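You operate a simulated robot arm through the tools that you are given. There is no shell and no other tool. Be economical: measure what you need, move in short steps, check, and stop when the job is done.

Carry out the task below with a simulated robot arm. There is one attempt and no reset: what you move stays moved.

Task
Rub the bobbles off the pink knit with two strokes of the pumice block.
Fine: afterwards clear the block with one stroke on the tweed wrap and put it back; rub nothing else.

Only the result counts: the job must be done as asked and must still hold three seconds after the hand-in. Knocking over, shifting, dropping, spilling or breaking anything else fails it.

Robot
A 7-joint arm with a two-finger parallel gripper, fixed in place. Base frame: the origin is at the foot of the arm, x ahead of it, y to its left, z up; the work surface is at about z = 86. Lengths are in cm, angles in degrees, forces in N, time in s.
With the tool pointing down near the work surface it reaches from about 24 to 68 cm from the base axis. Its first joint turns from -66.0 to 66.0 degrees. Payload 2.4 kg.
The tool frame sits at the grasp point between the pads (the TCP): z along the fingers, y along the line on which they close. The tips reach 3 cm beyond it. The gripper opens to 9.4 cm. The fingers are 2.8 cm wide and 1 cm thick; the gripper's body (5 by 9.6 cm) begins 5.5 cm behind the TCP.
Orientation is that of the tool frame in the base frame, as a unit quaternion [w, x, y, z]. With the fingers straight down and closing along the base's y, the tool's x points along the base's -x, its y along +y and its z along -z.

Tools
- The arm moves only by the tool arm_command. Its argument "series" is a list of rows, each a list of 7 numbers: the opening, from 0 (shut) to 1 (fully open), then the shift along the tool's x, y, z in units of 150 mm (1.0 is 150 mm), then the turn, a rotation vector about the tool's x, y, z in units of 180 degrees (1.0 is 180 degrees). In form: [[gripper, tx, ty, tz, wx, wy, wz], ...]. A call has 1 to 20 rows; each row is the pose to reach, as a shift and turn from the pose commanded when the call began, along the tool's axes at that moment. A call with a number of a shift or a turn outside -1 to 1 is refused whole. A row lasts 0.2 s, in which the tool goes at most 5 cm and 8.6 degrees; a call with a longer step from one row to the next is refused whole, and so is a gripper value outside its range. Where a pose cannot be reached the arm comes as near as it can. A force on the tool above 40 N (or 10 N above the force at the start of the call, whichever is more), or a blocked arm, ends the call early, and 0.2 s more pass. Each finger travels about 15.3 cm/s and halts on what it meets, pressing with about 42 N; the grip force reading is that of the motor and also rises with nothing between the fingers. The clock runs only during rows and for 0.2 s after the last one: add rows that repeat a pose to give the fingers time. The reply holds the time, the measured pose of the TCP, the force on the tool along the base axes, the opening and the grip force, in the units named above and with some noise, and new pictures: "show" is both (left out), scene, wrist or none.
- Cameras (640 x 400 px; columns grow to the right, rows downward): "scene" is fixed at [1.54, 47.5, 145.13]; the picture's right is [-0.80, -0.60, 0.00], its down [-0.34, 0.46, -0.82] and it looks along [0.49, -0.66, -0.57] (base axes); focal length 352 px, centre (320, 200). "wrist" rides on the gripper at [7.6, 1.4, -10.3] in the tool frame; the picture's right is [-0.18, 0.98, 0.00], its down [-0.75, -0.14, -0.64] and it looks along [-0.63, -0.12, 0.77] (tool axes); focal length 243 px, centre (320, 200). There is no depth. A picture from a camera that has moved, and an enlarged one, comes with that camera's place and axes in the base frame and with its lens. The place of the scene camera against the robot may be out by one fixed shift of up to 2.5 cm in any direction.
- close_up(camera, box): a new picture of the part [left, top, right, bottom] of that camera's present view, enlarged. It takes no simulated time.
- close_job(): hands the job in; it is judged then, once.

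Work in short steps. Places have to be worked out from the pictures, the camera data and where the tool is seen: move nearer, look again, correct. Check each grasp and each placing, and mend what went wrong. You have 120 turns and 200 pictures in all, those below and enlarged ones among them. Open the gripper and draw the arm clear of the work before you hand the job in, unless the task says otherwise; then end with one line.

The tools are called after "Emit:" by a JSON object that holds its "method" and its "body". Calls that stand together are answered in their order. arm_command: Moves the arm, as the interface text tells. Its arguments: {"type":"object","properties":{"series":{"type":"array"},"show":{"type":"string","enum":["both","scene","wrist","none"]}},"required":["series"]} The other tools are called the same way: close_up (camera, box) takes an enlarged picture of a part of a camera's view; close_job () hands the job in.

At the start:

```text
t: 0.0
position: [37.04, 4.42, 120.53]
tool_rot: [0.0, 0.0, 1.0, 0.0]
force: [-0.5, 0.3, 0.1]
finger_gap: 9.37
grip_force: 0.1
```

scene: 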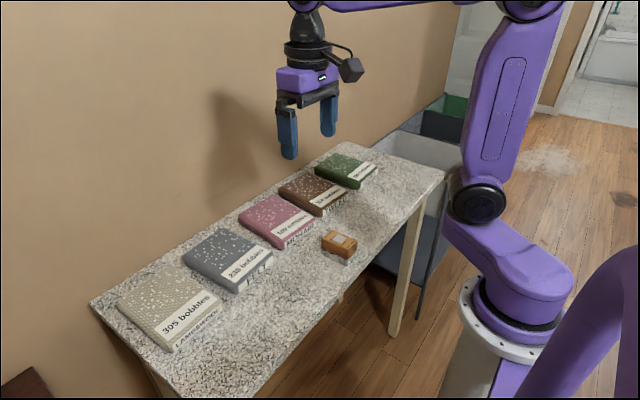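
wrist: 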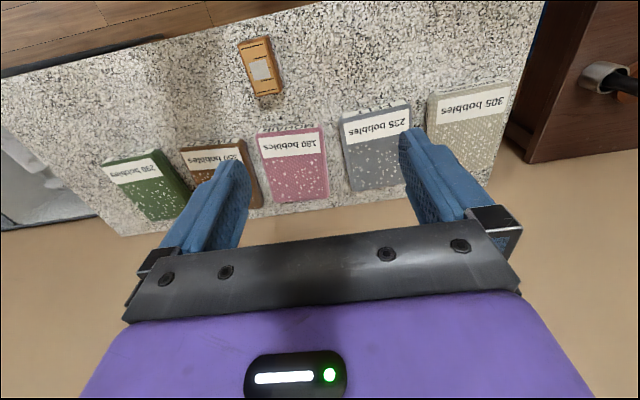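

The scene shows five knit swatches and one orange block. I'll enlarge the labels and the block to identify them.

Emit:
{"method": "close_up", "body": {"camera": "scene", "box": [230, 140, 390, 270]}}

Emit:
{"method": "close_up", "body": {"camera": "scene", "box": [90, 210, 290, 360]}}

Emit:
{"method": "close_up", "body": {"camera": "wrist", "box": [90, 20, 350, 220]}}

```text
3.08 times, centred on (310, 205) of scene
camera zoom: at [1.54, 47.5, 145.13], right [-0.8, -0.6, 0.0], down [-0.34, 0.46, -0.82], along [0.49, -0.66, -0.57], focal length 1085 px, centre (351, 185)
```

zoom: 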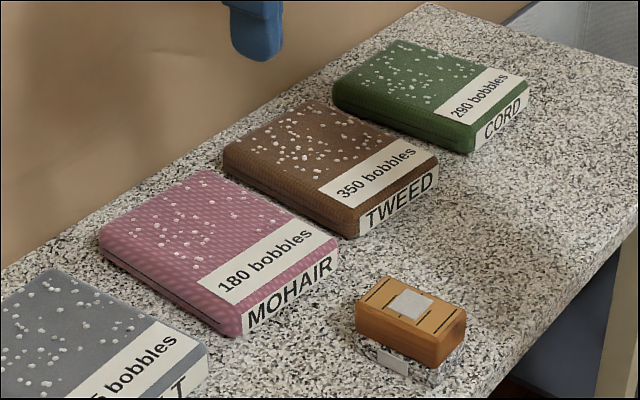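

```text
2.67 times, centred on (190, 285) of scene
camera zoom: at [1.54, 47.5, 145.13], right [-0.8, -0.6, 0.0], down [-0.34, 0.46, -0.82], along [0.49, -0.66, -0.57], focal length 940 px, centre (667, -27)
```

zoom: 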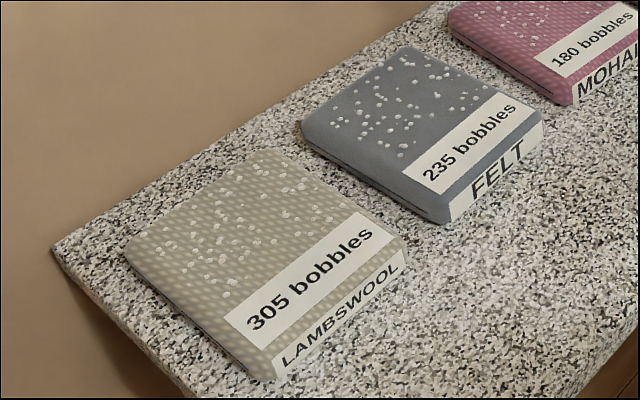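

```text
2.00 times, centred on (220, 120) of wrist
camera zoom: at [29.41, 5.87, 130.67], right [0.18, 0.98, 0.0], down [0.75, -0.14, 0.64], along [0.63, -0.12, -0.77], focal length 485 px, centre (520, 360)
```

zoom: 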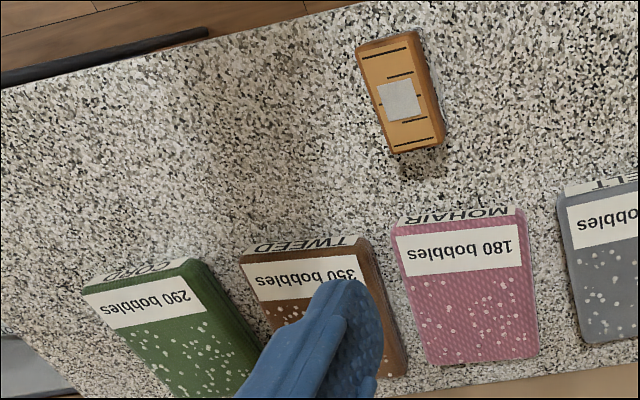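

Pink is MOHAIR and brown is TWEED; the orange block is at about (36, -4.4) and may sit on a grey layer or stand. I'll look closer at the block and move above it.

Emit:
{"method": "close_up", "body": {"camera": "scene", "box": [310, 220, 370, 275]}}

Emit:
{"method": "arm_command", "body": {"series": [[1, 0.02, -0.15, 0.2, 0, 0, 0], [1, 0.04, -0.3, 0.4, 0, 0, 0], [1, 0.06, -0.45, 0.6, 0, 0, 0], [1, 0.07, -0.58, 0.8, 0, 0, 0], [1, 0.07, -0.58, 0.8, 0, 0, 0]]}}

```text
7.27 times, centred on (340, 248) of scene
camera zoom: at [1.54, 47.5, 145.13], right [-0.8, -0.6, 0.0], down [-0.34, 0.46, -0.82], along [0.49, -0.66, -0.57], focal length 2564 px, centre (174, -146)
```

zoom: 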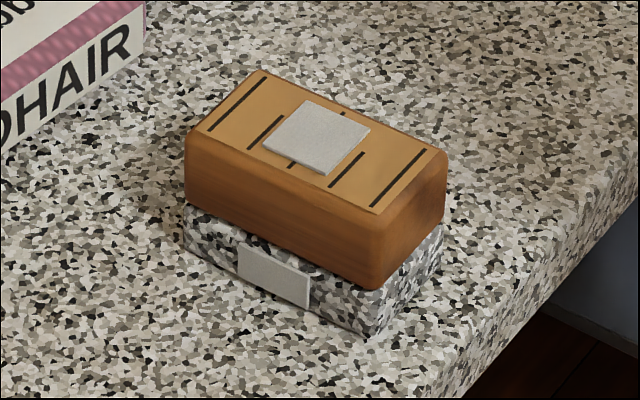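

```text
t: 1.2
position: [35.94, -4.42, 108.36]
tool_rot: [0.0, 0.0, 1.0, 0.0]
force: [-0.4, -0.6, 0.2]
finger_gap: 9.41
grip_force: 0.1
camera wrist: at [28.38, -2.92, 118.62], right [0.18, 0.98, 0.0], down [0.75, -0.14, 0.64], along [0.63, -0.12, -0.77], focal length 243 px, centre (320, 200)
```

scene: 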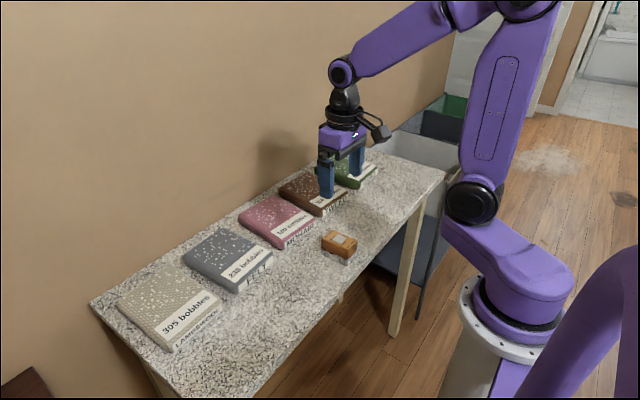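
wrist: 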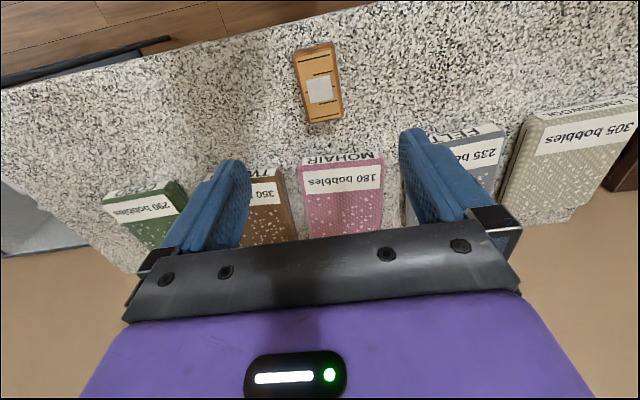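

Block measures roughly 7.7 × 4 × 5 cm with its long axis almost along x, centred near (35.8, -4.5), an orange handle over a speckled pumice base. I'll lower to z≈97 for a closer look before grasping.

Emit:
{"method": "arm_command", "body": {"series": [[1, 0, 0, 0.2, 0, 0, 0], [1, 0, 0, 0.4, 0, 0, 0], [1, 0, 0, 0.6, 0, 0, 0], [1, 0, 0, 0.75, 0, 0, 0], [1, 0, 0, 0.75, 0, 0, 0]]}}

Emit:
{"method": "close_up", "body": {"camera": "wrist", "box": [220, 40, 420, 220]}}

Emit:
{"method": "close_up", "body": {"camera": "scene", "box": [300, 180, 400, 280]}}

```text
t: 2.4
position: [35.94, -4.3, 97.16]
tool_rot: [-0.001, 0.0, 1.0, 0.0]
force: [-0.3, -1.3, 0.1]
finger_gap: 9.4
grip_force: 0.0
camera wrist: at [28.33, -2.86, 107.32], right [0.18, 0.98, 0.0], down [0.75, -0.14, 0.64], along [0.63, -0.12, -0.77], focal length 243 px, centre (320, 200)
```

scene: 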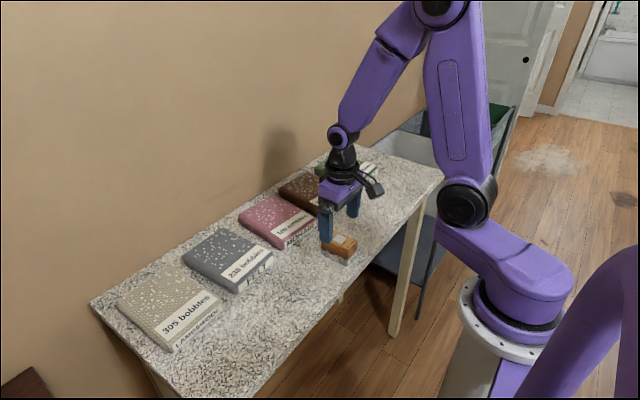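
wrist: 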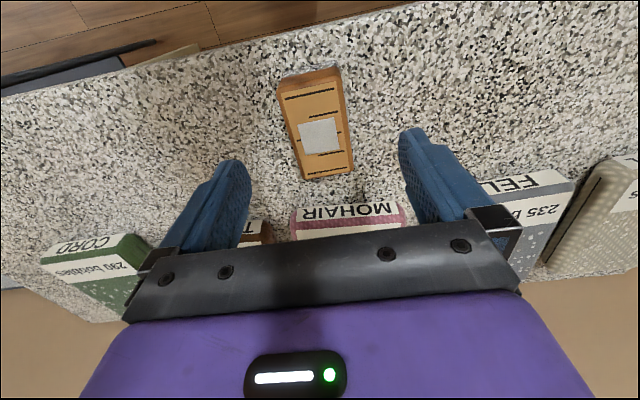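

```text
2.22 times, centred on (320, 130) of wrist
camera zoom: at [28.33, -2.86, 107.32], right [0.18, 0.98, 0.0], down [0.75, -0.14, 0.64], along [0.63, -0.12, -0.77], focal length 539 px, centre (320, 356)
```

zoom: 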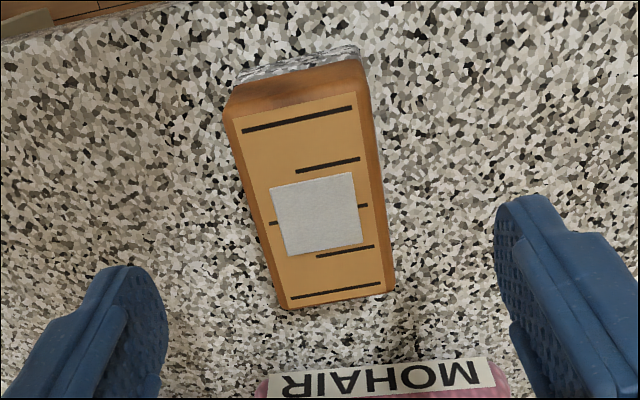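

```text
4.00 times, centred on (350, 230) of scene
camera zoom: at [1.54, 47.5, 145.13], right [-0.8, -0.6, 0.0], down [-0.34, 0.46, -0.82], along [0.49, -0.66, -0.57], focal length 1410 px, centre (200, 80)
```

zoom: 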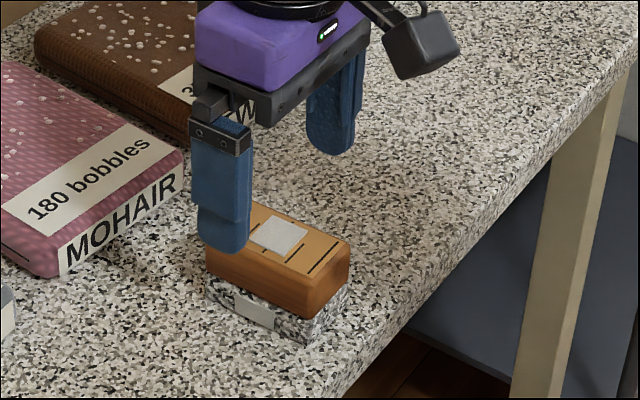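

Block is centred on (35.9, -4.3), aligned with the tool. I'll descend to TCP z≈91 so the tips straddle just the orange handle, then close.

Emit:
{"method": "arm_command", "body": {"series": [[1, 0, 0, 0.15, 0, 0, 0], [1, 0, 0, 0.3, 0, 0, 0], [1, 0, 0, 0.41, 0, 0, 0], [1, 0, 0, 0.41, 0, 0, 0]], "show": "both"}}

Emit:
{"method": "close_up", "body": {"camera": "scene", "box": [300, 180, 400, 280]}}

```text
t: 3.4
position: [35.97, -4.3, 90.94]
tool_rot: [0.0, 0.0, 1.0, 0.0]
force: [0.7, -0.3, 1.2]
finger_gap: 9.42
grip_force: 0.1
camera wrist: at [28.34, -2.84, 101.18], right [0.18, 0.98, 0.0], down [0.75, -0.14, 0.64], along [0.63, -0.12, -0.77], focal length 243 px, centre (320, 200)
```

scene: 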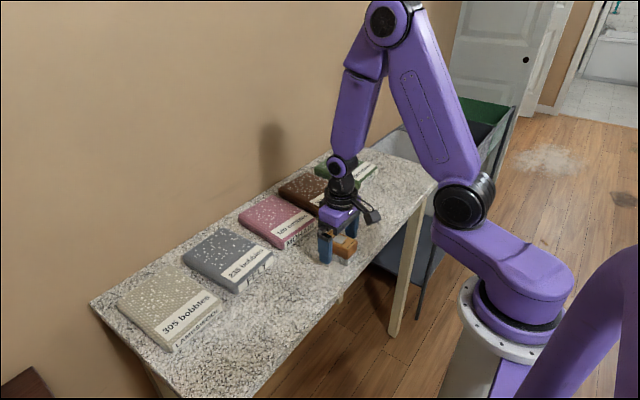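
wrist: 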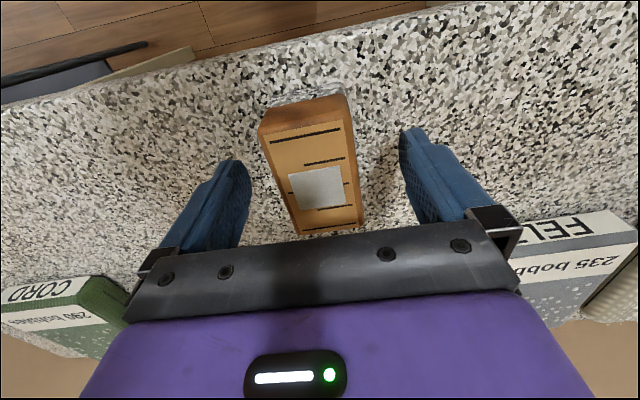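

```text
4.00 times, centred on (350, 230) of scene
camera zoom: at [1.54, 47.5, 145.13], right [-0.8, -0.6, 0.0], down [-0.34, 0.46, -0.82], along [0.49, -0.66, -0.57], focal length 1410 px, centre (200, 80)
```

zoom: 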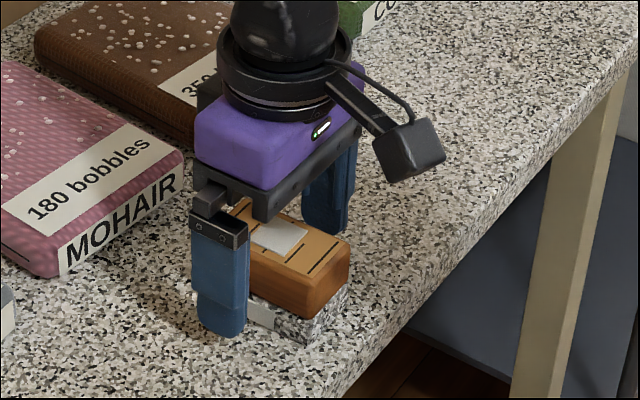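

Fingers straddle the handle with tips near its lower edge. A small 0.15 cm shift in y, then I close and hold.

Emit:
{"method": "arm_command", "body": {"series": [[1, 0, -0.01, 0, 0, 0, 0], [0.7, 0, -0.01, 0, 0, 0, 0], [0.45, 0, -0.01, 0, 0, 0, 0], [0.2, 0, -0.01, 0, 0, 0, 0], [0.2, 0, -0.01, 0, 0, 0, 0], [0.2, 0, -0.01, 0, 0, 0, 0]]}}

Emit:
{"method": "close_up", "body": {"camera": "scene", "box": [300, 180, 400, 280]}}

```text
t: 4.8
position: [36.0, -4.44, 90.99]
tool_rot: [0.0, 0.0, 1.0, 0.0]
force: [0.2, -0.1, 2.2]
finger_gap: 4.78
grip_force: 41.8
camera wrist: at [28.36, -2.98, 101.23], right [0.18, 0.98, 0.0], down [0.75, -0.14, 0.64], along [0.63, -0.12, -0.77], focal length 243 px, centre (320, 200)
```

scene: 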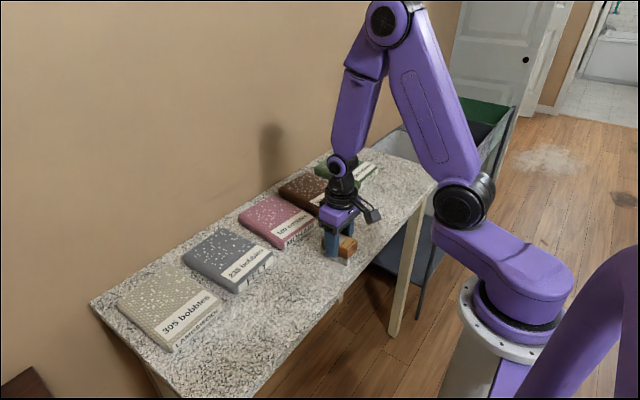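
wrist: 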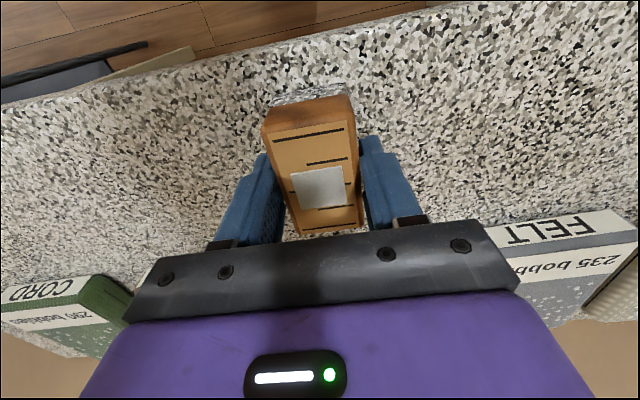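

```text
4.00 times, centred on (350, 230) of scene
camera zoom: at [1.54, 47.51, 145.13], right [-0.8, -0.6, 0.0], down [-0.34, 0.46, -0.82], along [0.49, -0.66, -0.57], focal length 1410 px, centre (200, 80)
```

zoom: 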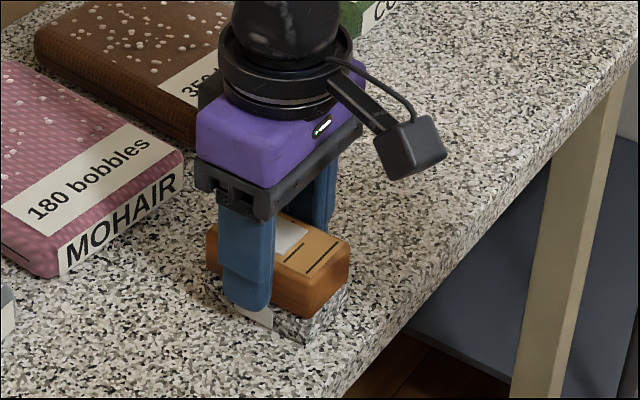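

Gripped at 4.78 cm. Lift straight up and check whether the speckled base comes along.

Emit:
{"method": "arm_command", "body": {"series": [[0.2, 0, 0, -0.1, 0, 0, 0], [0.2, 0, 0, -0.3, 0, 0, 0], [0.2, 0, 0, -0.5, 0, 0, 0], [0.2, 0, 0, -0.5, 0, 0, 0]]}}

Emit:
{"method": "close_up", "body": {"camera": "scene", "box": [300, 160, 400, 280]}}

```text
t: 5.8
position: [36.1, -4.4, 98.52]
tool_rot: [-0.001, 0.0, 1.0, 0.0]
force: [-0.3, -1.5, -0.1]
finger_gap: 4.77
grip_force: 42.0
camera wrist: at [28.38, -2.91, 108.78], right [0.18, 0.98, 0.0], down [0.75, -0.14, 0.64], along [0.63, -0.12, -0.77], focal length 243 px, centre (320, 200)
```

scene: 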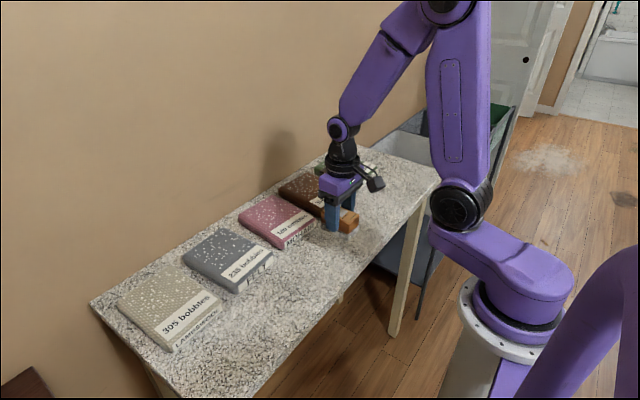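
wrist: 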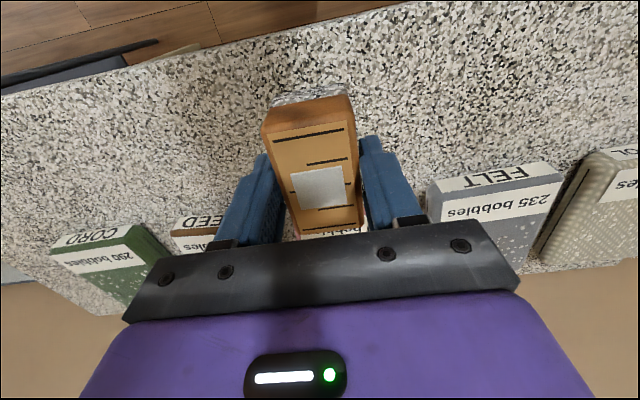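

```text
3.33 times, centred on (350, 220) of scene
camera zoom: at [1.54, 47.5, 145.13], right [-0.8, -0.6, 0.0], down [-0.34, 0.46, -0.82], along [0.49, -0.66, -0.57], focal length 1175 px, centre (220, 133)
```

zoom: 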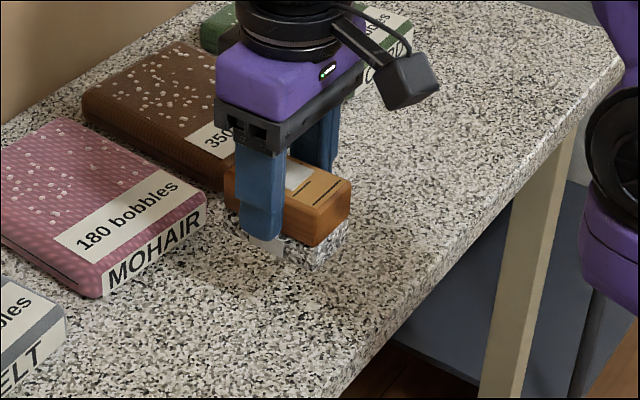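

The base came up with it: one solid block, bottom ≈5 cm below TCP. Next I rise and move back toward the pink swatch (estimated centre (54.5, -4), yaw about -7°) for a look, turning the tool to match.

Emit:
{"method": "arm_command", "body": {"series": [[0.2, -0.05, 0, -0.2, 0, 0, 0.01], [0.2, -0.2, 0, -0.4, 0, 0, 0.02], [0.2, -0.4, 0, -0.6, 0, 0, 0.03], [0.2, -0.6, 0, -0.65, 0, 0, 0.04], [0.2, -0.67, 0, -0.65, 0, 0, 0.04], [0.2, -0.67, 0, -0.65, 0, 0, 0.04]]}}

```text
t: 7.2
position: [45.99, -4.35, 108.28]
tool_rot: [0.0, 0.063, 0.998, 0.0]
force: [-0.1, 0.5, -1.0]
finger_gap: 4.76
grip_force: 42.0
camera wrist: at [38.67, -2.09, 118.56], right [0.31, 0.95, 0.0], down [0.73, -0.23, 0.64], along [0.61, -0.2, -0.77], focal length 243 px, centre (320, 200)
```

scene: 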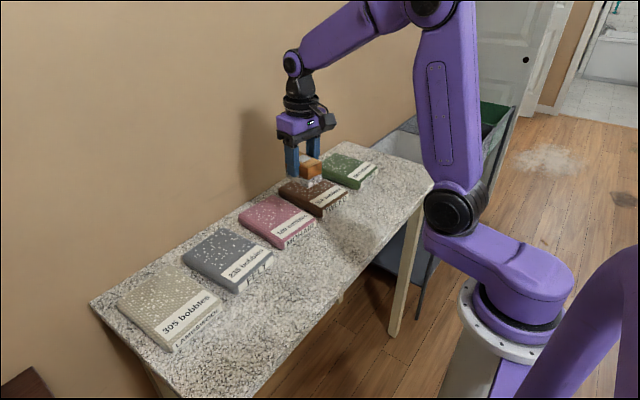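
wrist: 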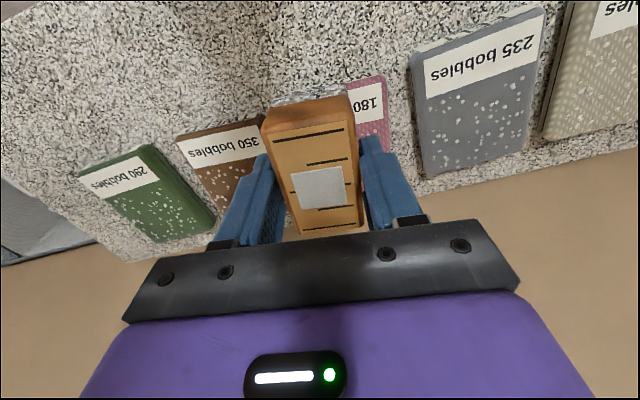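

Yaw now -7°, matching the pink swatch edges (right edge y≈2, left edge y≈-10, centre ≈(54.5,-4)). I'll go over the first-stroke start at about (55.3, -0.9), TCP z≈97 (block bottom ≈92).

Emit:
{"method": "arm_command", "body": {"series": [[0.2, -0.2, 0.1, 0, 0, 0, 0], [0.2, -0.4, 0.2, 0.1, 0, 0, 0], [0.2, -0.586, 0.306, 0.25, 0, 0, 0], [0.2, -0.586, 0.306, 0.5, 0, 0, 0], [0.2, -0.586, 0.306, 0.75, 0, 0, 0], [0.2, -0.586, 0.306, 0.75, 0, 0, 0]]}}

Emit:
{"method": "close_up", "body": {"camera": "scene", "box": [220, 130, 380, 260]}}

```text
t: 8.6
position: [55.38, -1.15, 97.0]
tool_rot: [0.0, 0.063, 0.998, 0.0]
force: [-0.3, -0.1, -1.9]
finger_gap: 4.79
grip_force: 41.9
camera wrist: at [47.98, 1.38, 107.22], right [0.31, 0.95, 0.0], down [0.73, -0.23, 0.64], along [0.61, -0.2, -0.77], focal length 243 px, centre (320, 200)
```

scene: 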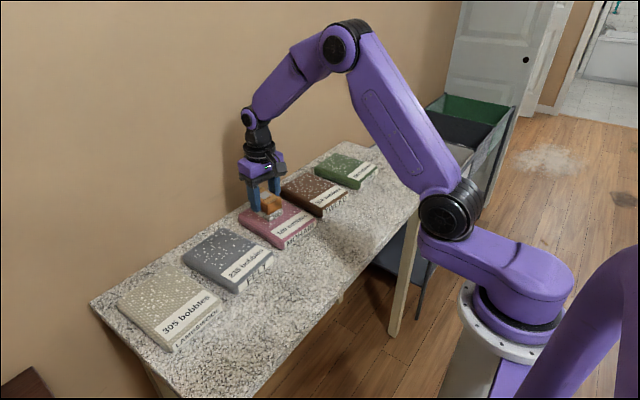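
wrist: 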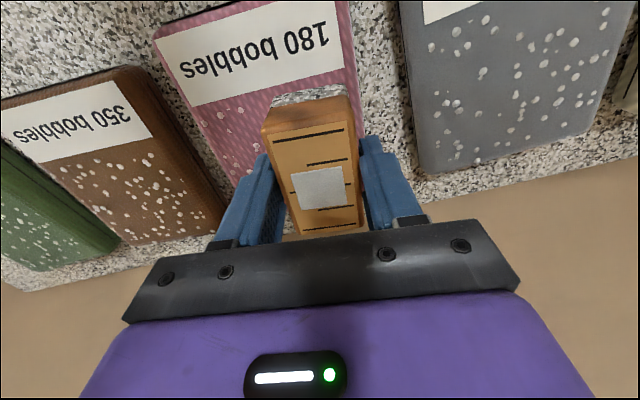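

```text
3.08 times, centred on (300, 195) of scene
camera zoom: at [1.54, 47.5, 145.13], right [-0.8, -0.6, 0.0], down [-0.34, 0.46, -0.82], along [0.49, -0.66, -0.57], focal length 1085 px, centre (382, 215)
```

zoom: 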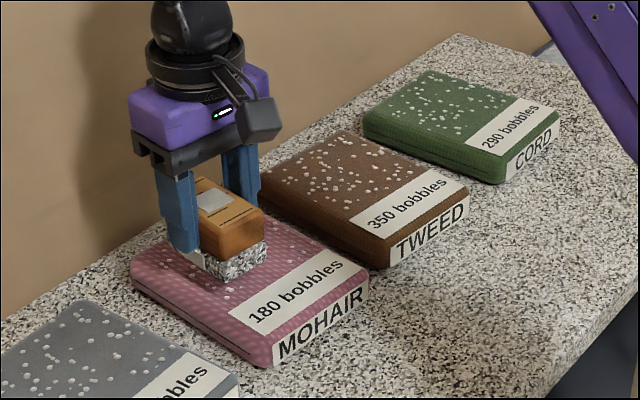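

Confirmed: pink spans y ≈ -9.8 to 2.0 at x=55 and the block sits over it. I'll lower gently to z≈94.6 and read the force.

Emit:
{"method": "arm_command", "body": {"series": [[0.2, 0, 0, 0.08, 0, 0, 0], [0.2, 0, 0, 0.13, 0, 0, 0], [0.2, 0, 0, 0.16, 0, 0, 0], [0.2, 0, 0, 0.16, 0, 0, 0]], "show": "none"}}

Emit:
{"method": "close_up", "body": {"camera": "scene", "box": [230, 170, 320, 260]}}

```text
t: 9.6
position: [55.33, -1.08, 94.68]
tool_rot: [0.0, 0.064, 0.998, 0.0]
force: [-0.1, -0.5, -1.2]
finger_gap: 4.78
grip_force: 42.1
```

```text
4.44 times, centred on (275, 215) of scene
camera zoom: at [1.54, 47.5, 145.13], right [-0.8, -0.6, 0.0], down [-0.34, 0.46, -0.82], along [0.49, -0.66, -0.57], focal length 1567 px, centre (520, 133)
```

zoom: 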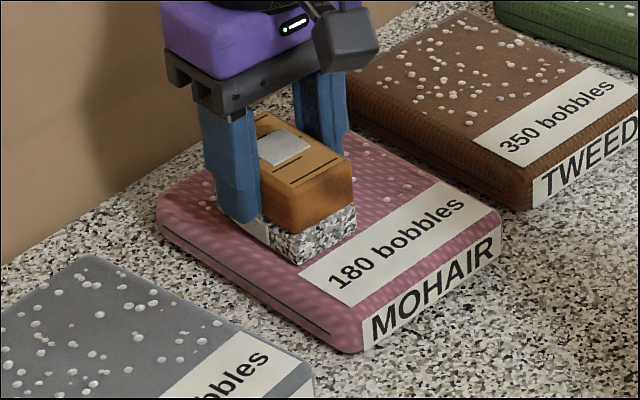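

No contact yet but it is near. I'll lower in ~1 mm steps, watching the force.

Emit:
{"method": "arm_command", "body": {"series": [[0.2, 0, 0, 0.01, 0, 0, 0], [0.2, 0, 0, 0.02, 0, 0, 0], [0.2, 0, 0, 0.027, 0, 0, 0], [0.2, 0, 0, 0.027, 0, 0, 0]], "show": "none"}}

```text
t: 10.6
position: [55.44, -1.05, 94.41]
tool_rot: [0.002, 0.063, 0.998, 0.0]
force: [-4.0, -0.4, 22.9]
finger_gap: 4.77
grip_force: 41.9
```

Contact at z≈94.4 with ~23 N. I ease off slightly and stroke 6.2 cm along -y, then lift at the end.

Emit:
{"method": "arm_command", "body": {"series": [[0.2, 0, 0, -0.006, 0, 0, 0], [0.2, 0, -0.05, -0.006, 0, 0, 0], [0.2, 0, -0.12, -0.006, 0, 0, 0], [0.2, 0, -0.19, -0.006, 0, 0, 0], [0.2, 0, -0.26, -0.006, 0, 0, 0], [0.2, 0, -0.33, -0.006, 0, 0, 0], [0.2, 0, -0.4, -0.006, 0, 0, 0], [0.2, 0, -0.42, -0.006, 0, 0, 0]]}}

Emit:
{"method": "close_up", "body": {"camera": "scene", "box": [230, 160, 330, 260]}}

```text
t: 12.4
position: [54.53, -7.35, 94.37]
tool_rot: [0.001, 0.063, 0.998, 0.0]
force: [2.4, 6.5, 20.0]
finger_gap: 4.75
grip_force: 42.2
camera wrist: at [47.1, -4.85, 104.59], right [0.31, 0.95, 0.0], down [0.73, -0.23, 0.64], along [0.61, -0.2, -0.77], focal length 243 px, centre (320, 200)
```

scene: 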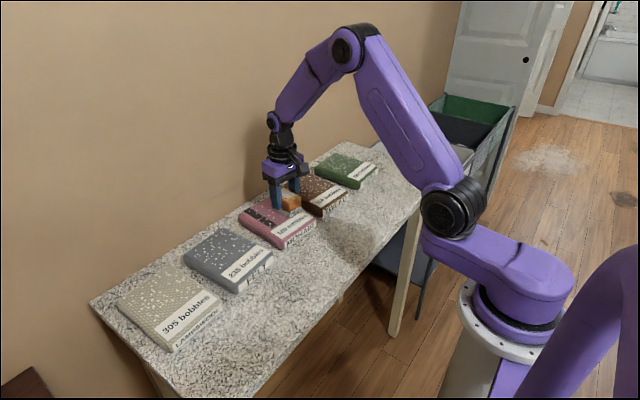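
wrist: 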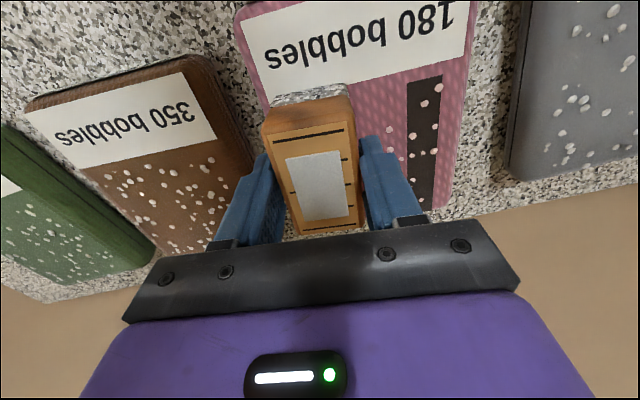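

```text
4.00 times, centred on (280, 210) of scene
camera zoom: at [1.51, 47.53, 145.12], right [-0.8, -0.6, 0.0], down [-0.34, 0.46, -0.82], along [0.49, -0.66, -0.57], focal length 1410 px, centre (480, 160)
```

zoom: 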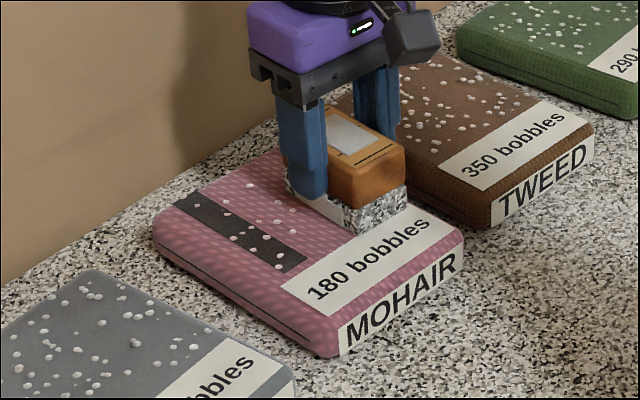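

The first stroke left a dark strip on the pink and the light patch on the block grew, so the stroke seems registered. I lift off clear and look.

Emit:
{"method": "arm_command", "body": {"series": [[0.2, 0, 0, -0.1, 0, 0, 0], [0.2, 0, 0, -0.25, 0, 0, 0], [0.2, 0, 0.2, -0.4, 0, 0, 0], [0.2, 0, 0.4, -0.4, 0, 0, 0], [0.2, 0, 0.42, -0.4, 0, 0, 0]]}}

Emit:
{"method": "close_up", "body": {"camera": "scene", "box": [230, 160, 330, 260]}}

```text
t: 13.6
position: [55.33, -1.11, 100.42]
tool_rot: [0.0, 0.063, 0.998, 0.0]
force: [0.7, -0.8, -0.8]
finger_gap: 4.76
grip_force: 42.3
camera wrist: at [47.9, 1.44, 110.61], right [0.31, 0.95, 0.0], down [0.73, -0.23, 0.64], along [0.61, -0.2, -0.77], focal length 243 px, centre (320, 200)
```

scene: 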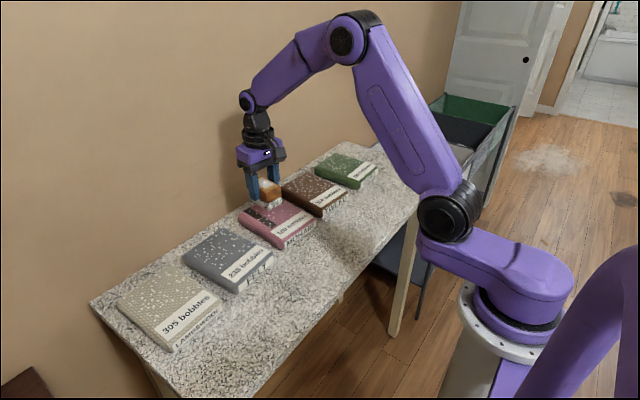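
wrist: 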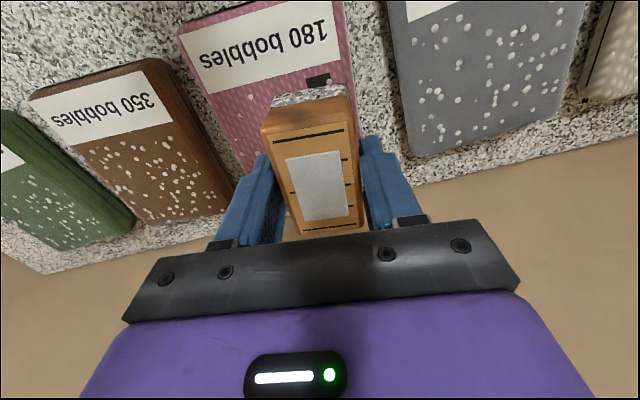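

```text
4.00 times, centred on (280, 210) of scene
camera zoom: at [1.54, 47.51, 145.13], right [-0.8, -0.6, 0.0], down [-0.34, 0.46, -0.82], along [0.49, -0.66, -0.57], focal length 1410 px, centre (480, 160)
```

zoom: 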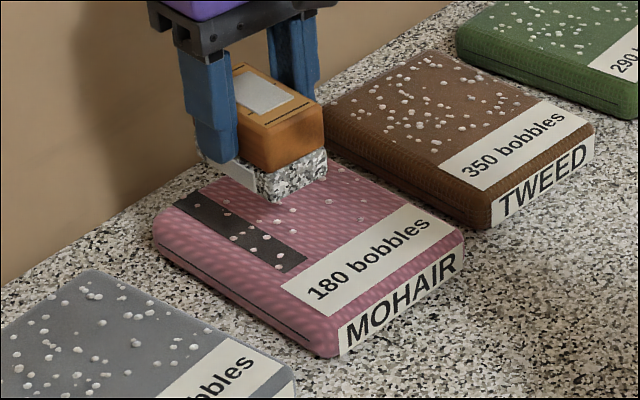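

One strip is recorded and the swatch hasn't moved. Second stroke: same path, shifted 1.5 cm farther back, approaching gently.

Emit:
{"method": "arm_command", "body": {"series": [[0.2, -0.1, 0, 0.15, 0, 0, 0], [0.2, -0.1, 0, 0.3, 0, 0, 0], [0.2, -0.1, 0, 0.36, 0, 0, 0], [0.2, -0.1, 0, 0.36, 0, 0, 0], [0.2, -0.1, 0, 0.38, 0, 0, 0], [0.2, -0.1, 0, 0.39, 0, 0, 0], [0.2, -0.1, 0, 0.4, 0, 0, 0]], "show": "none"}}

```text
t: 15.2
position: [56.83, -1.14, 94.47]
tool_rot: [-0.001, 0.063, 0.998, 0.0]
force: [-3.0, -0.4, 7.0]
finger_gap: 4.76
grip_force: 41.8
```

In light contact (7 N). I stroke -y 6.3 cm with slightly more pressure, then lift.

Emit:
{"method": "arm_command", "body": {"series": [[0.2, 0, 0, 0.006, 0, 0, 0], [0.2, 0, -0.05, 0.006, 0, 0, 0], [0.2, 0, -0.12, 0.006, 0, 0, 0], [0.2, 0, -0.19, 0.006, 0, 0, 0], [0.2, 0, -0.26, 0.006, 0, 0, 0], [0.2, 0, -0.33, 0.006, 0, 0, 0], [0.2, 0, -0.4, 0.006, 0, 0, 0], [0.2, 0, -0.42, 0.006, 0, 0, 0]]}}

Emit:
{"method": "close_up", "body": {"camera": "scene", "box": [230, 160, 330, 260]}}

```text
t: 17.0
position: [55.98, -7.48, 94.33]
tool_rot: [0.001, 0.062, 0.998, 0.001]
force: [1.7, 7.9, 24.9]
finger_gap: 4.76
grip_force: 42.1
camera wrist: at [48.64, -5.03, 104.56], right [0.31, 0.95, 0.0], down [0.73, -0.23, 0.64], along [0.61, -0.2, -0.77], focal length 243 px, centre (320, 200)
```

scene: 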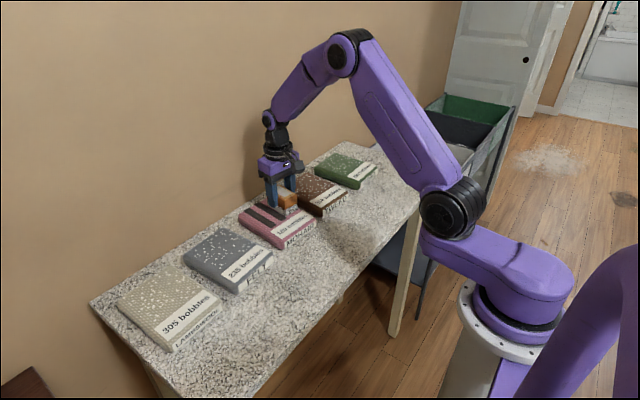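
wrist: 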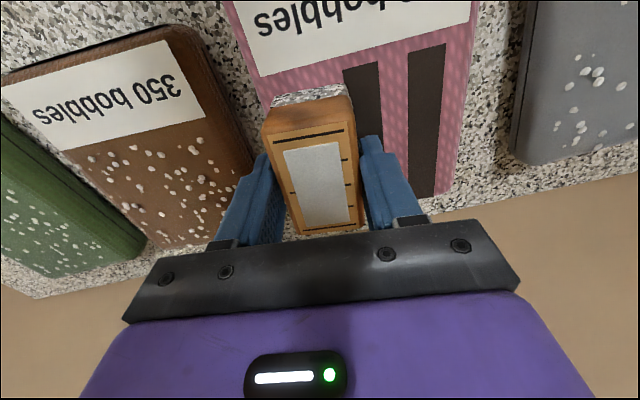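

```text
4.00 times, centred on (280, 210) of scene
camera zoom: at [1.49, 47.53, 145.12], right [-0.8, -0.6, 0.0], down [-0.34, 0.46, -0.82], along [0.49, -0.66, -0.57], focal length 1410 px, centre (480, 160)
```

zoom: 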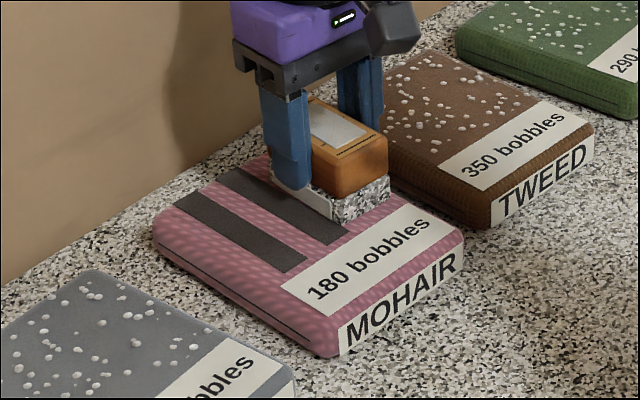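

Both strips show and the pink's bobbles are gone. I lift 6 cm, move across to above the tweed (centre ≈(56,-19)) and look.

Emit:
{"method": "arm_command", "body": {"series": [[0.2, 0, 0, -0.15, 0, 0, 0], [0.2, 0, 0, -0.4, 0, 0, 0], [0.2, -0.04, -0.2, -0.45, 0, 0, 0], [0.2, -0.08, -0.4, -0.45, 0, 0, 0], [0.2, -0.104, -0.558, -0.45, 0, 0, 0], [0.2, -0.104, -0.558, -0.45, 0, 0, 0]]}}

Emit:
{"method": "close_up", "body": {"camera": "scene", "box": [230, 130, 360, 260]}}

```text
t: 18.4
position: [56.6, -15.98, 100.99]
tool_rot: [0.001, 0.062, 0.998, 0.0]
force: [-0.8, 0.8, -1.0]
finger_gap: 4.75
grip_force: 42.3
camera wrist: at [49.18, -13.6, 111.14], right [0.31, 0.95, 0.0], down [0.73, -0.23, 0.64], along [0.61, -0.2, -0.77], focal length 243 px, centre (320, 200)
```

scene: 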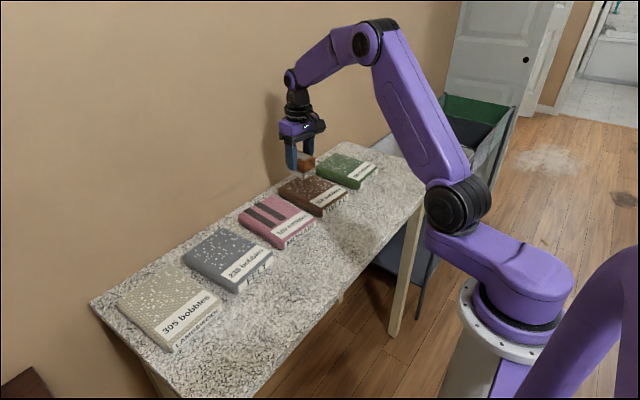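
wrist: 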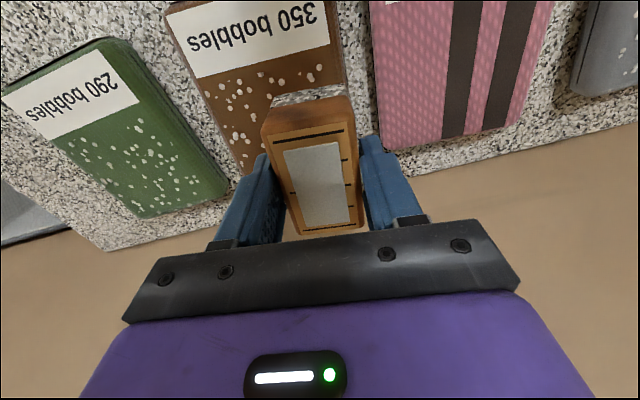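

```text
3.08 times, centred on (295, 195) of scene
camera zoom: at [1.54, 47.5, 145.13], right [-0.8, -0.6, 0.0], down [-0.34, 0.46, -0.82], along [0.49, -0.66, -0.57], focal length 1085 px, centre (397, 215)
```

zoom: 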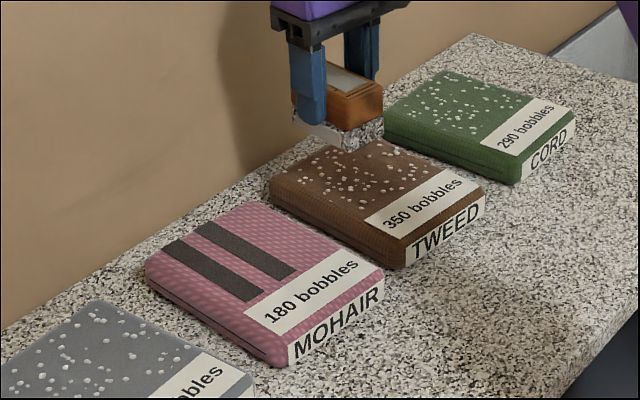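

Tweed spans y≈-13.2 to -25.3 at x≈56. I lower to z≈95.3 near (56.5,-16.4) and then creep toward contact.

Emit:
{"method": "arm_command", "body": {"series": [[0.2, 0, -0.03, 0.15, 0, 0, 0], [0.2, 0, -0.03, 0.3, 0, 0, 0], [0.2, 0, -0.03, 0.38, 0, 0, 0], [0.2, 0, -0.03, 0.39, 0, 0, 0], [0.2, 0, -0.03, 0.405, 0, 0, 0], [0.2, 0, -0.03, 0.415, 0, 0, 0], [0.2, 0, -0.03, 0.415, 0, 0, 0]]}}

Emit:
{"method": "close_up", "body": {"camera": "scene", "box": [260, 130, 360, 230]}}

```text
t: 20.0
position: [56.45, -16.35, 94.68]
tool_rot: [0.0, 0.063, 0.998, 0.0]
force: [0.0, 0.1, -0.4]
finger_gap: 4.76
grip_force: 42.0
camera wrist: at [49.08, -14.02, 105.01], right [0.31, 0.95, 0.0], down [0.73, -0.23, 0.64], along [0.61, -0.2, -0.77], focal length 243 px, centre (320, 200)
```

scene: 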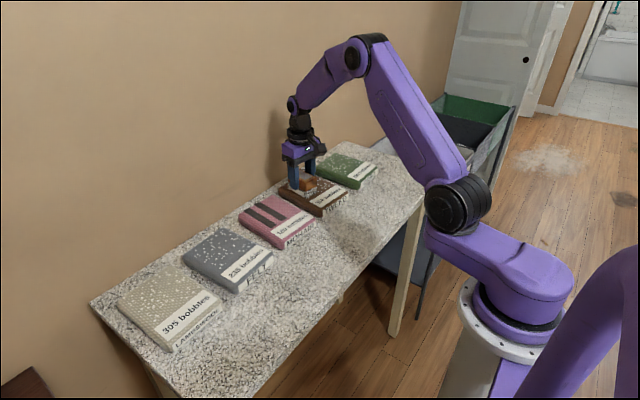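
wrist: 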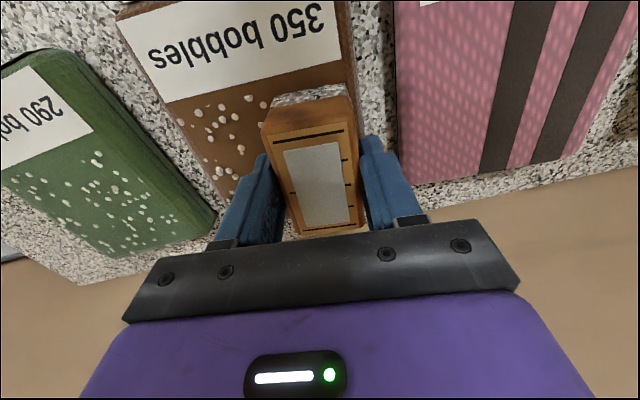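

```text
4.00 times, centred on (310, 180) of scene
camera zoom: at [1.54, 47.5, 145.13], right [-0.8, -0.6, 0.0], down [-0.34, 0.46, -0.82], along [0.49, -0.66, -0.57], focal length 1410 px, centre (360, 280)
```

zoom: 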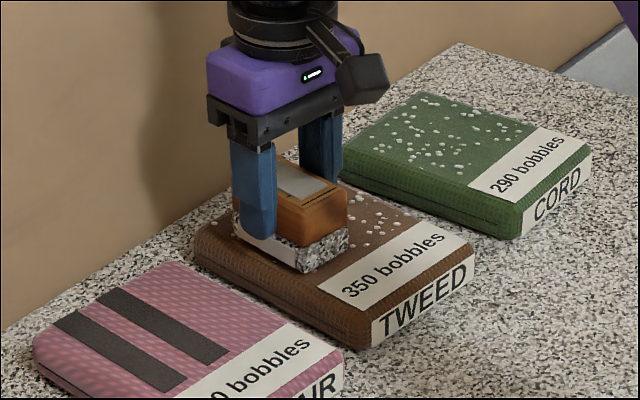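

Block is over the tweed and just short of contact. Creep down ~4 mm.

Emit:
{"method": "arm_command", "body": {"series": [[0.2, 0, 0, 0.01, 0, 0, 0], [0.2, 0, 0, 0.02, 0, 0, 0], [0.2, 0, 0, 0.024, 0, 0, 0], [0.2, 0, 0, 0.024, 0, 0, 0]], "show": "none"}}

```text
t: 21.0
position: [56.56, -16.29, 94.35]
tool_rot: [0.0, 0.064, 0.998, 0.0]
force: [0.6, -0.8, -0.1]
finger_gap: 4.79
grip_force: 41.9
```

No contact yet at 94.35; the tweed is slightly lower. Continue creeping.

Emit:
{"method": "arm_command", "body": {"series": [[0.2, 0, 0, 0.008, 0, 0, 0], [0.2, 0, 0, 0.016, 0, 0, 0], [0.2, 0, 0, 0.016, 0, 0, 0]], "show": "none"}}

```text
t: 21.8
position: [56.53, -16.53, 94.47]
tool_rot: [0.002, 0.063, 0.998, 0.0]
force: [-7.4, 1.3, 27.1]
finger_gap: 4.74
grip_force: 41.6
```

Contact with ~27 N. Ease off slightly and stroke -y about 6 cm on the tweed.

Emit:
{"method": "arm_command", "body": {"series": [[0.2, 0, 0, -0.008, 0, 0, 0], [0.2, 0, -0.05, -0.008, 0, 0, 0], [0.2, 0, -0.12, -0.008, 0, 0, 0], [0.2, 0, -0.19, -0.008, 0, 0, 0], [0.2, 0, -0.26, -0.008, 0, 0, 0], [0.2, 0, -0.33, -0.008, 0, 0, 0], [0.2, 0, -0.39, -0.008, 0, 0, 0], [0.2, 0, -0.41, -0.008, 0, 0, 0]]}}

Emit:
{"method": "close_up", "body": {"camera": "scene", "box": [260, 130, 360, 230]}}

```text
t: 23.6
position: [55.7, -22.48, 94.34]
tool_rot: [0.001, 0.062, 0.998, 0.0]
force: [1.5, 6.7, 21.9]
finger_gap: 4.77
grip_force: 41.7
camera wrist: at [48.26, -20.07, 104.56], right [0.31, 0.95, 0.0], down [0.73, -0.23, 0.64], along [0.61, -0.2, -0.77], focal length 243 px, centre (320, 200)
```

scene: 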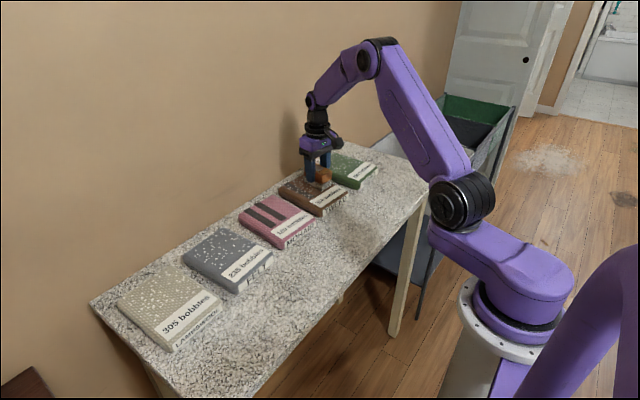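
wrist: 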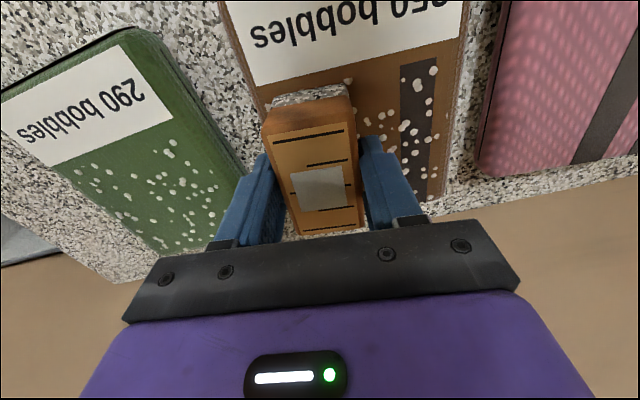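

```text
4.00 times, centred on (310, 180) of scene
camera zoom: at [1.5, 47.54, 145.12], right [-0.8, -0.6, 0.0], down [-0.34, 0.46, -0.82], along [0.49, -0.66, -0.57], focal length 1410 px, centre (360, 280)
```

zoom: 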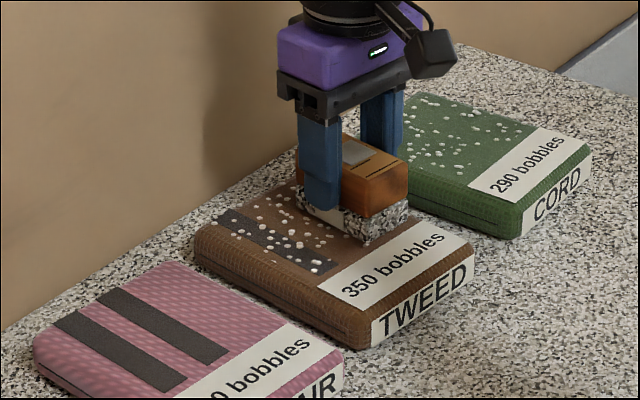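

Tweed shows one strip and the block's patch shrank back, so it's cleared. Lift high and travel back toward the start in two legs, turning the tool back.

Emit:
{"method": "arm_command", "body": {"series": [[0.2, 0, 0, -0.15, 0, 0, 0], [0.2, 0, 0, -0.4, 0, 0, 0], [0.2, 0, 0, -0.6, 0, 0, 0], [0.2, 0.15, 0.2, -0.7, 0, 0, -0.01], [0.2, 0.35, 0.4, -0.7, 0, 0, -0.02], [0.2, 0.55, 0.6, -0.7, 0, 0, -0.03], [0.2, 0.75, 0.8, -0.7, 0, 0, -0.04], [0.2, 0.9, 0.95, -0.7, 0, 0, -0.04], [0.2, 0.9, 0.95, -0.7, 0, 0, -0.04]]}}

```text
t: 25.6
position: [44.02, -6.71, 104.79]
tool_rot: [0.0, 0.0, 1.0, 0.0]
force: [-1.2, -0.8, -1.3]
finger_gap: 4.79
grip_force: 41.5
camera wrist: at [36.39, -5.17, 114.97], right [0.18, 0.98, 0.0], down [0.75, -0.14, 0.64], along [0.63, -0.12, -0.77], focal length 243 px, centre (320, 200)
```

scene: 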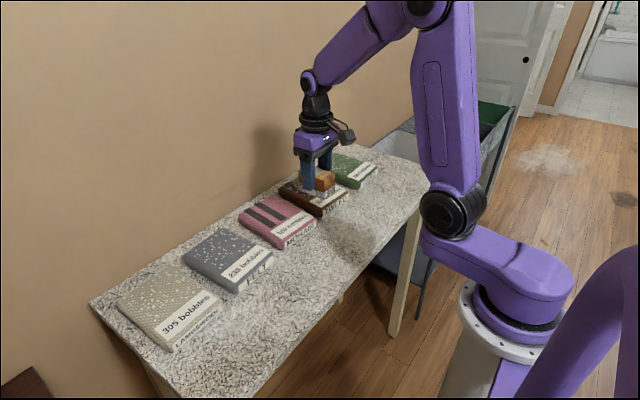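
wrist: 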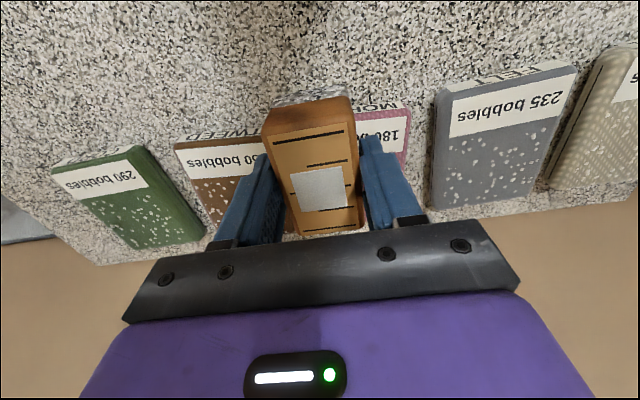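

Yaw is back to 0. Move to above (36.0,-4.44), then descend to z≈93.

Emit:
{"method": "arm_command", "body": {"series": [[0.2, 0.2, 0.05, 0, 0, 0, 0], [0.2, 0.4, 0.1, 0, 0, 0, 0], [0.2, 0.533, 0.151, 0.1, 0, 0, 0], [0.2, 0.533, 0.151, 0.35, 0, 0, 0], [0.2, 0.533, 0.151, 0.6, 0, 0, 0], [0.2, 0.533, 0.151, 0.78, 0, 0, 0], [0.2, 0.533, 0.151, 0.78, 0, 0, 0], [0.2, 0.533, 0.151, 0.78, 0, 0, 0]]}}

Emit:
{"method": "close_up", "body": {"camera": "scene", "box": [300, 180, 400, 280]}}

```text
t: 27.4
position: [36.13, -4.41, 93.02]
tool_rot: [0.001, 0.0, 1.0, 0.0]
force: [0.5, -0.2, -0.6]
finger_gap: 4.76
grip_force: 42.2
camera wrist: at [28.5, -2.99, 103.19], right [0.18, 0.98, 0.0], down [0.75, -0.14, 0.64], along [0.63, -0.12, -0.77], focal length 243 px, centre (320, 200)
```

scene: 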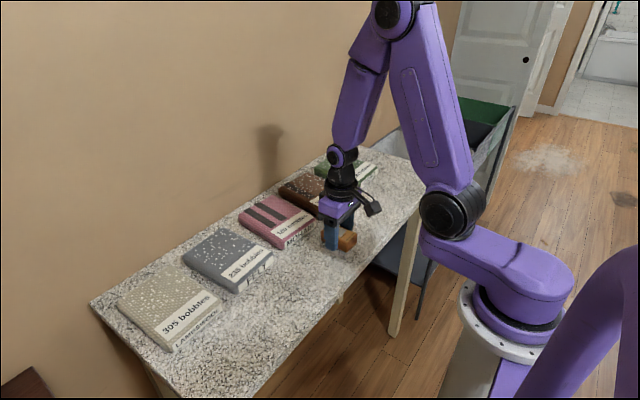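
wrist: 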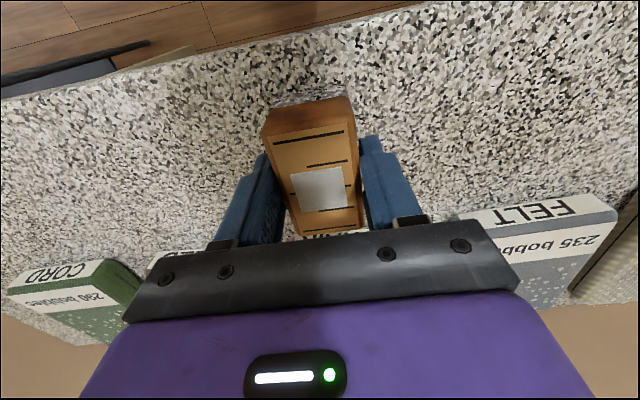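

```text
4.00 times, centred on (350, 230) of scene
camera zoom: at [1.54, 47.5, 145.13], right [-0.8, -0.6, 0.0], down [-0.34, 0.46, -0.82], along [0.49, -0.66, -0.57], focal length 1410 px, centre (200, 80)
```

zoom: 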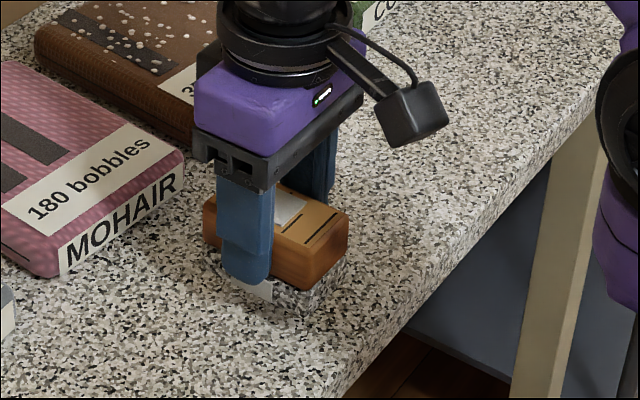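

Aligned over the original spot. Lower straight down ~2 cm gently to set it down.

Emit:
{"method": "arm_command", "body": {"series": [[0.2, 0.006, 0, 0.06, 0, 0, 0], [0.2, 0.006, 0, 0.11, 0, 0, 0], [0.2, 0.006, 0, 0.125, 0, 0, 0], [0.2, 0.006, 0, 0.132, 0, 0, 0], [0.2, 0.006, 0, 0.132, 0, 0, 0]], "show": "none"}}

```text
t: 28.6
position: [35.98, -4.38, 91.08]
tool_rot: [0.0, 0.0, 1.0, 0.0]
force: [1.0, -0.7, -0.9]
finger_gap: 4.73
grip_force: 41.5
```

Not quite touching yet; creep down a little more.

Emit:
{"method": "arm_command", "body": {"series": [[0.2, 0, 0, 0.005, 0, 0, 0], [0.2, 0, 0, 0.01, 0, 0, 0], [0.2, 0, 0, 0.01, 0, 0, 0]], "show": "none"}}

```text
t: 29.4
position: [36.08, -4.38, 90.91]
tool_rot: [0.0, 0.001, 1.0, 0.0]
force: [-4.0, -0.4, 17.7]
finger_gap: 4.76
grip_force: 42.2
```

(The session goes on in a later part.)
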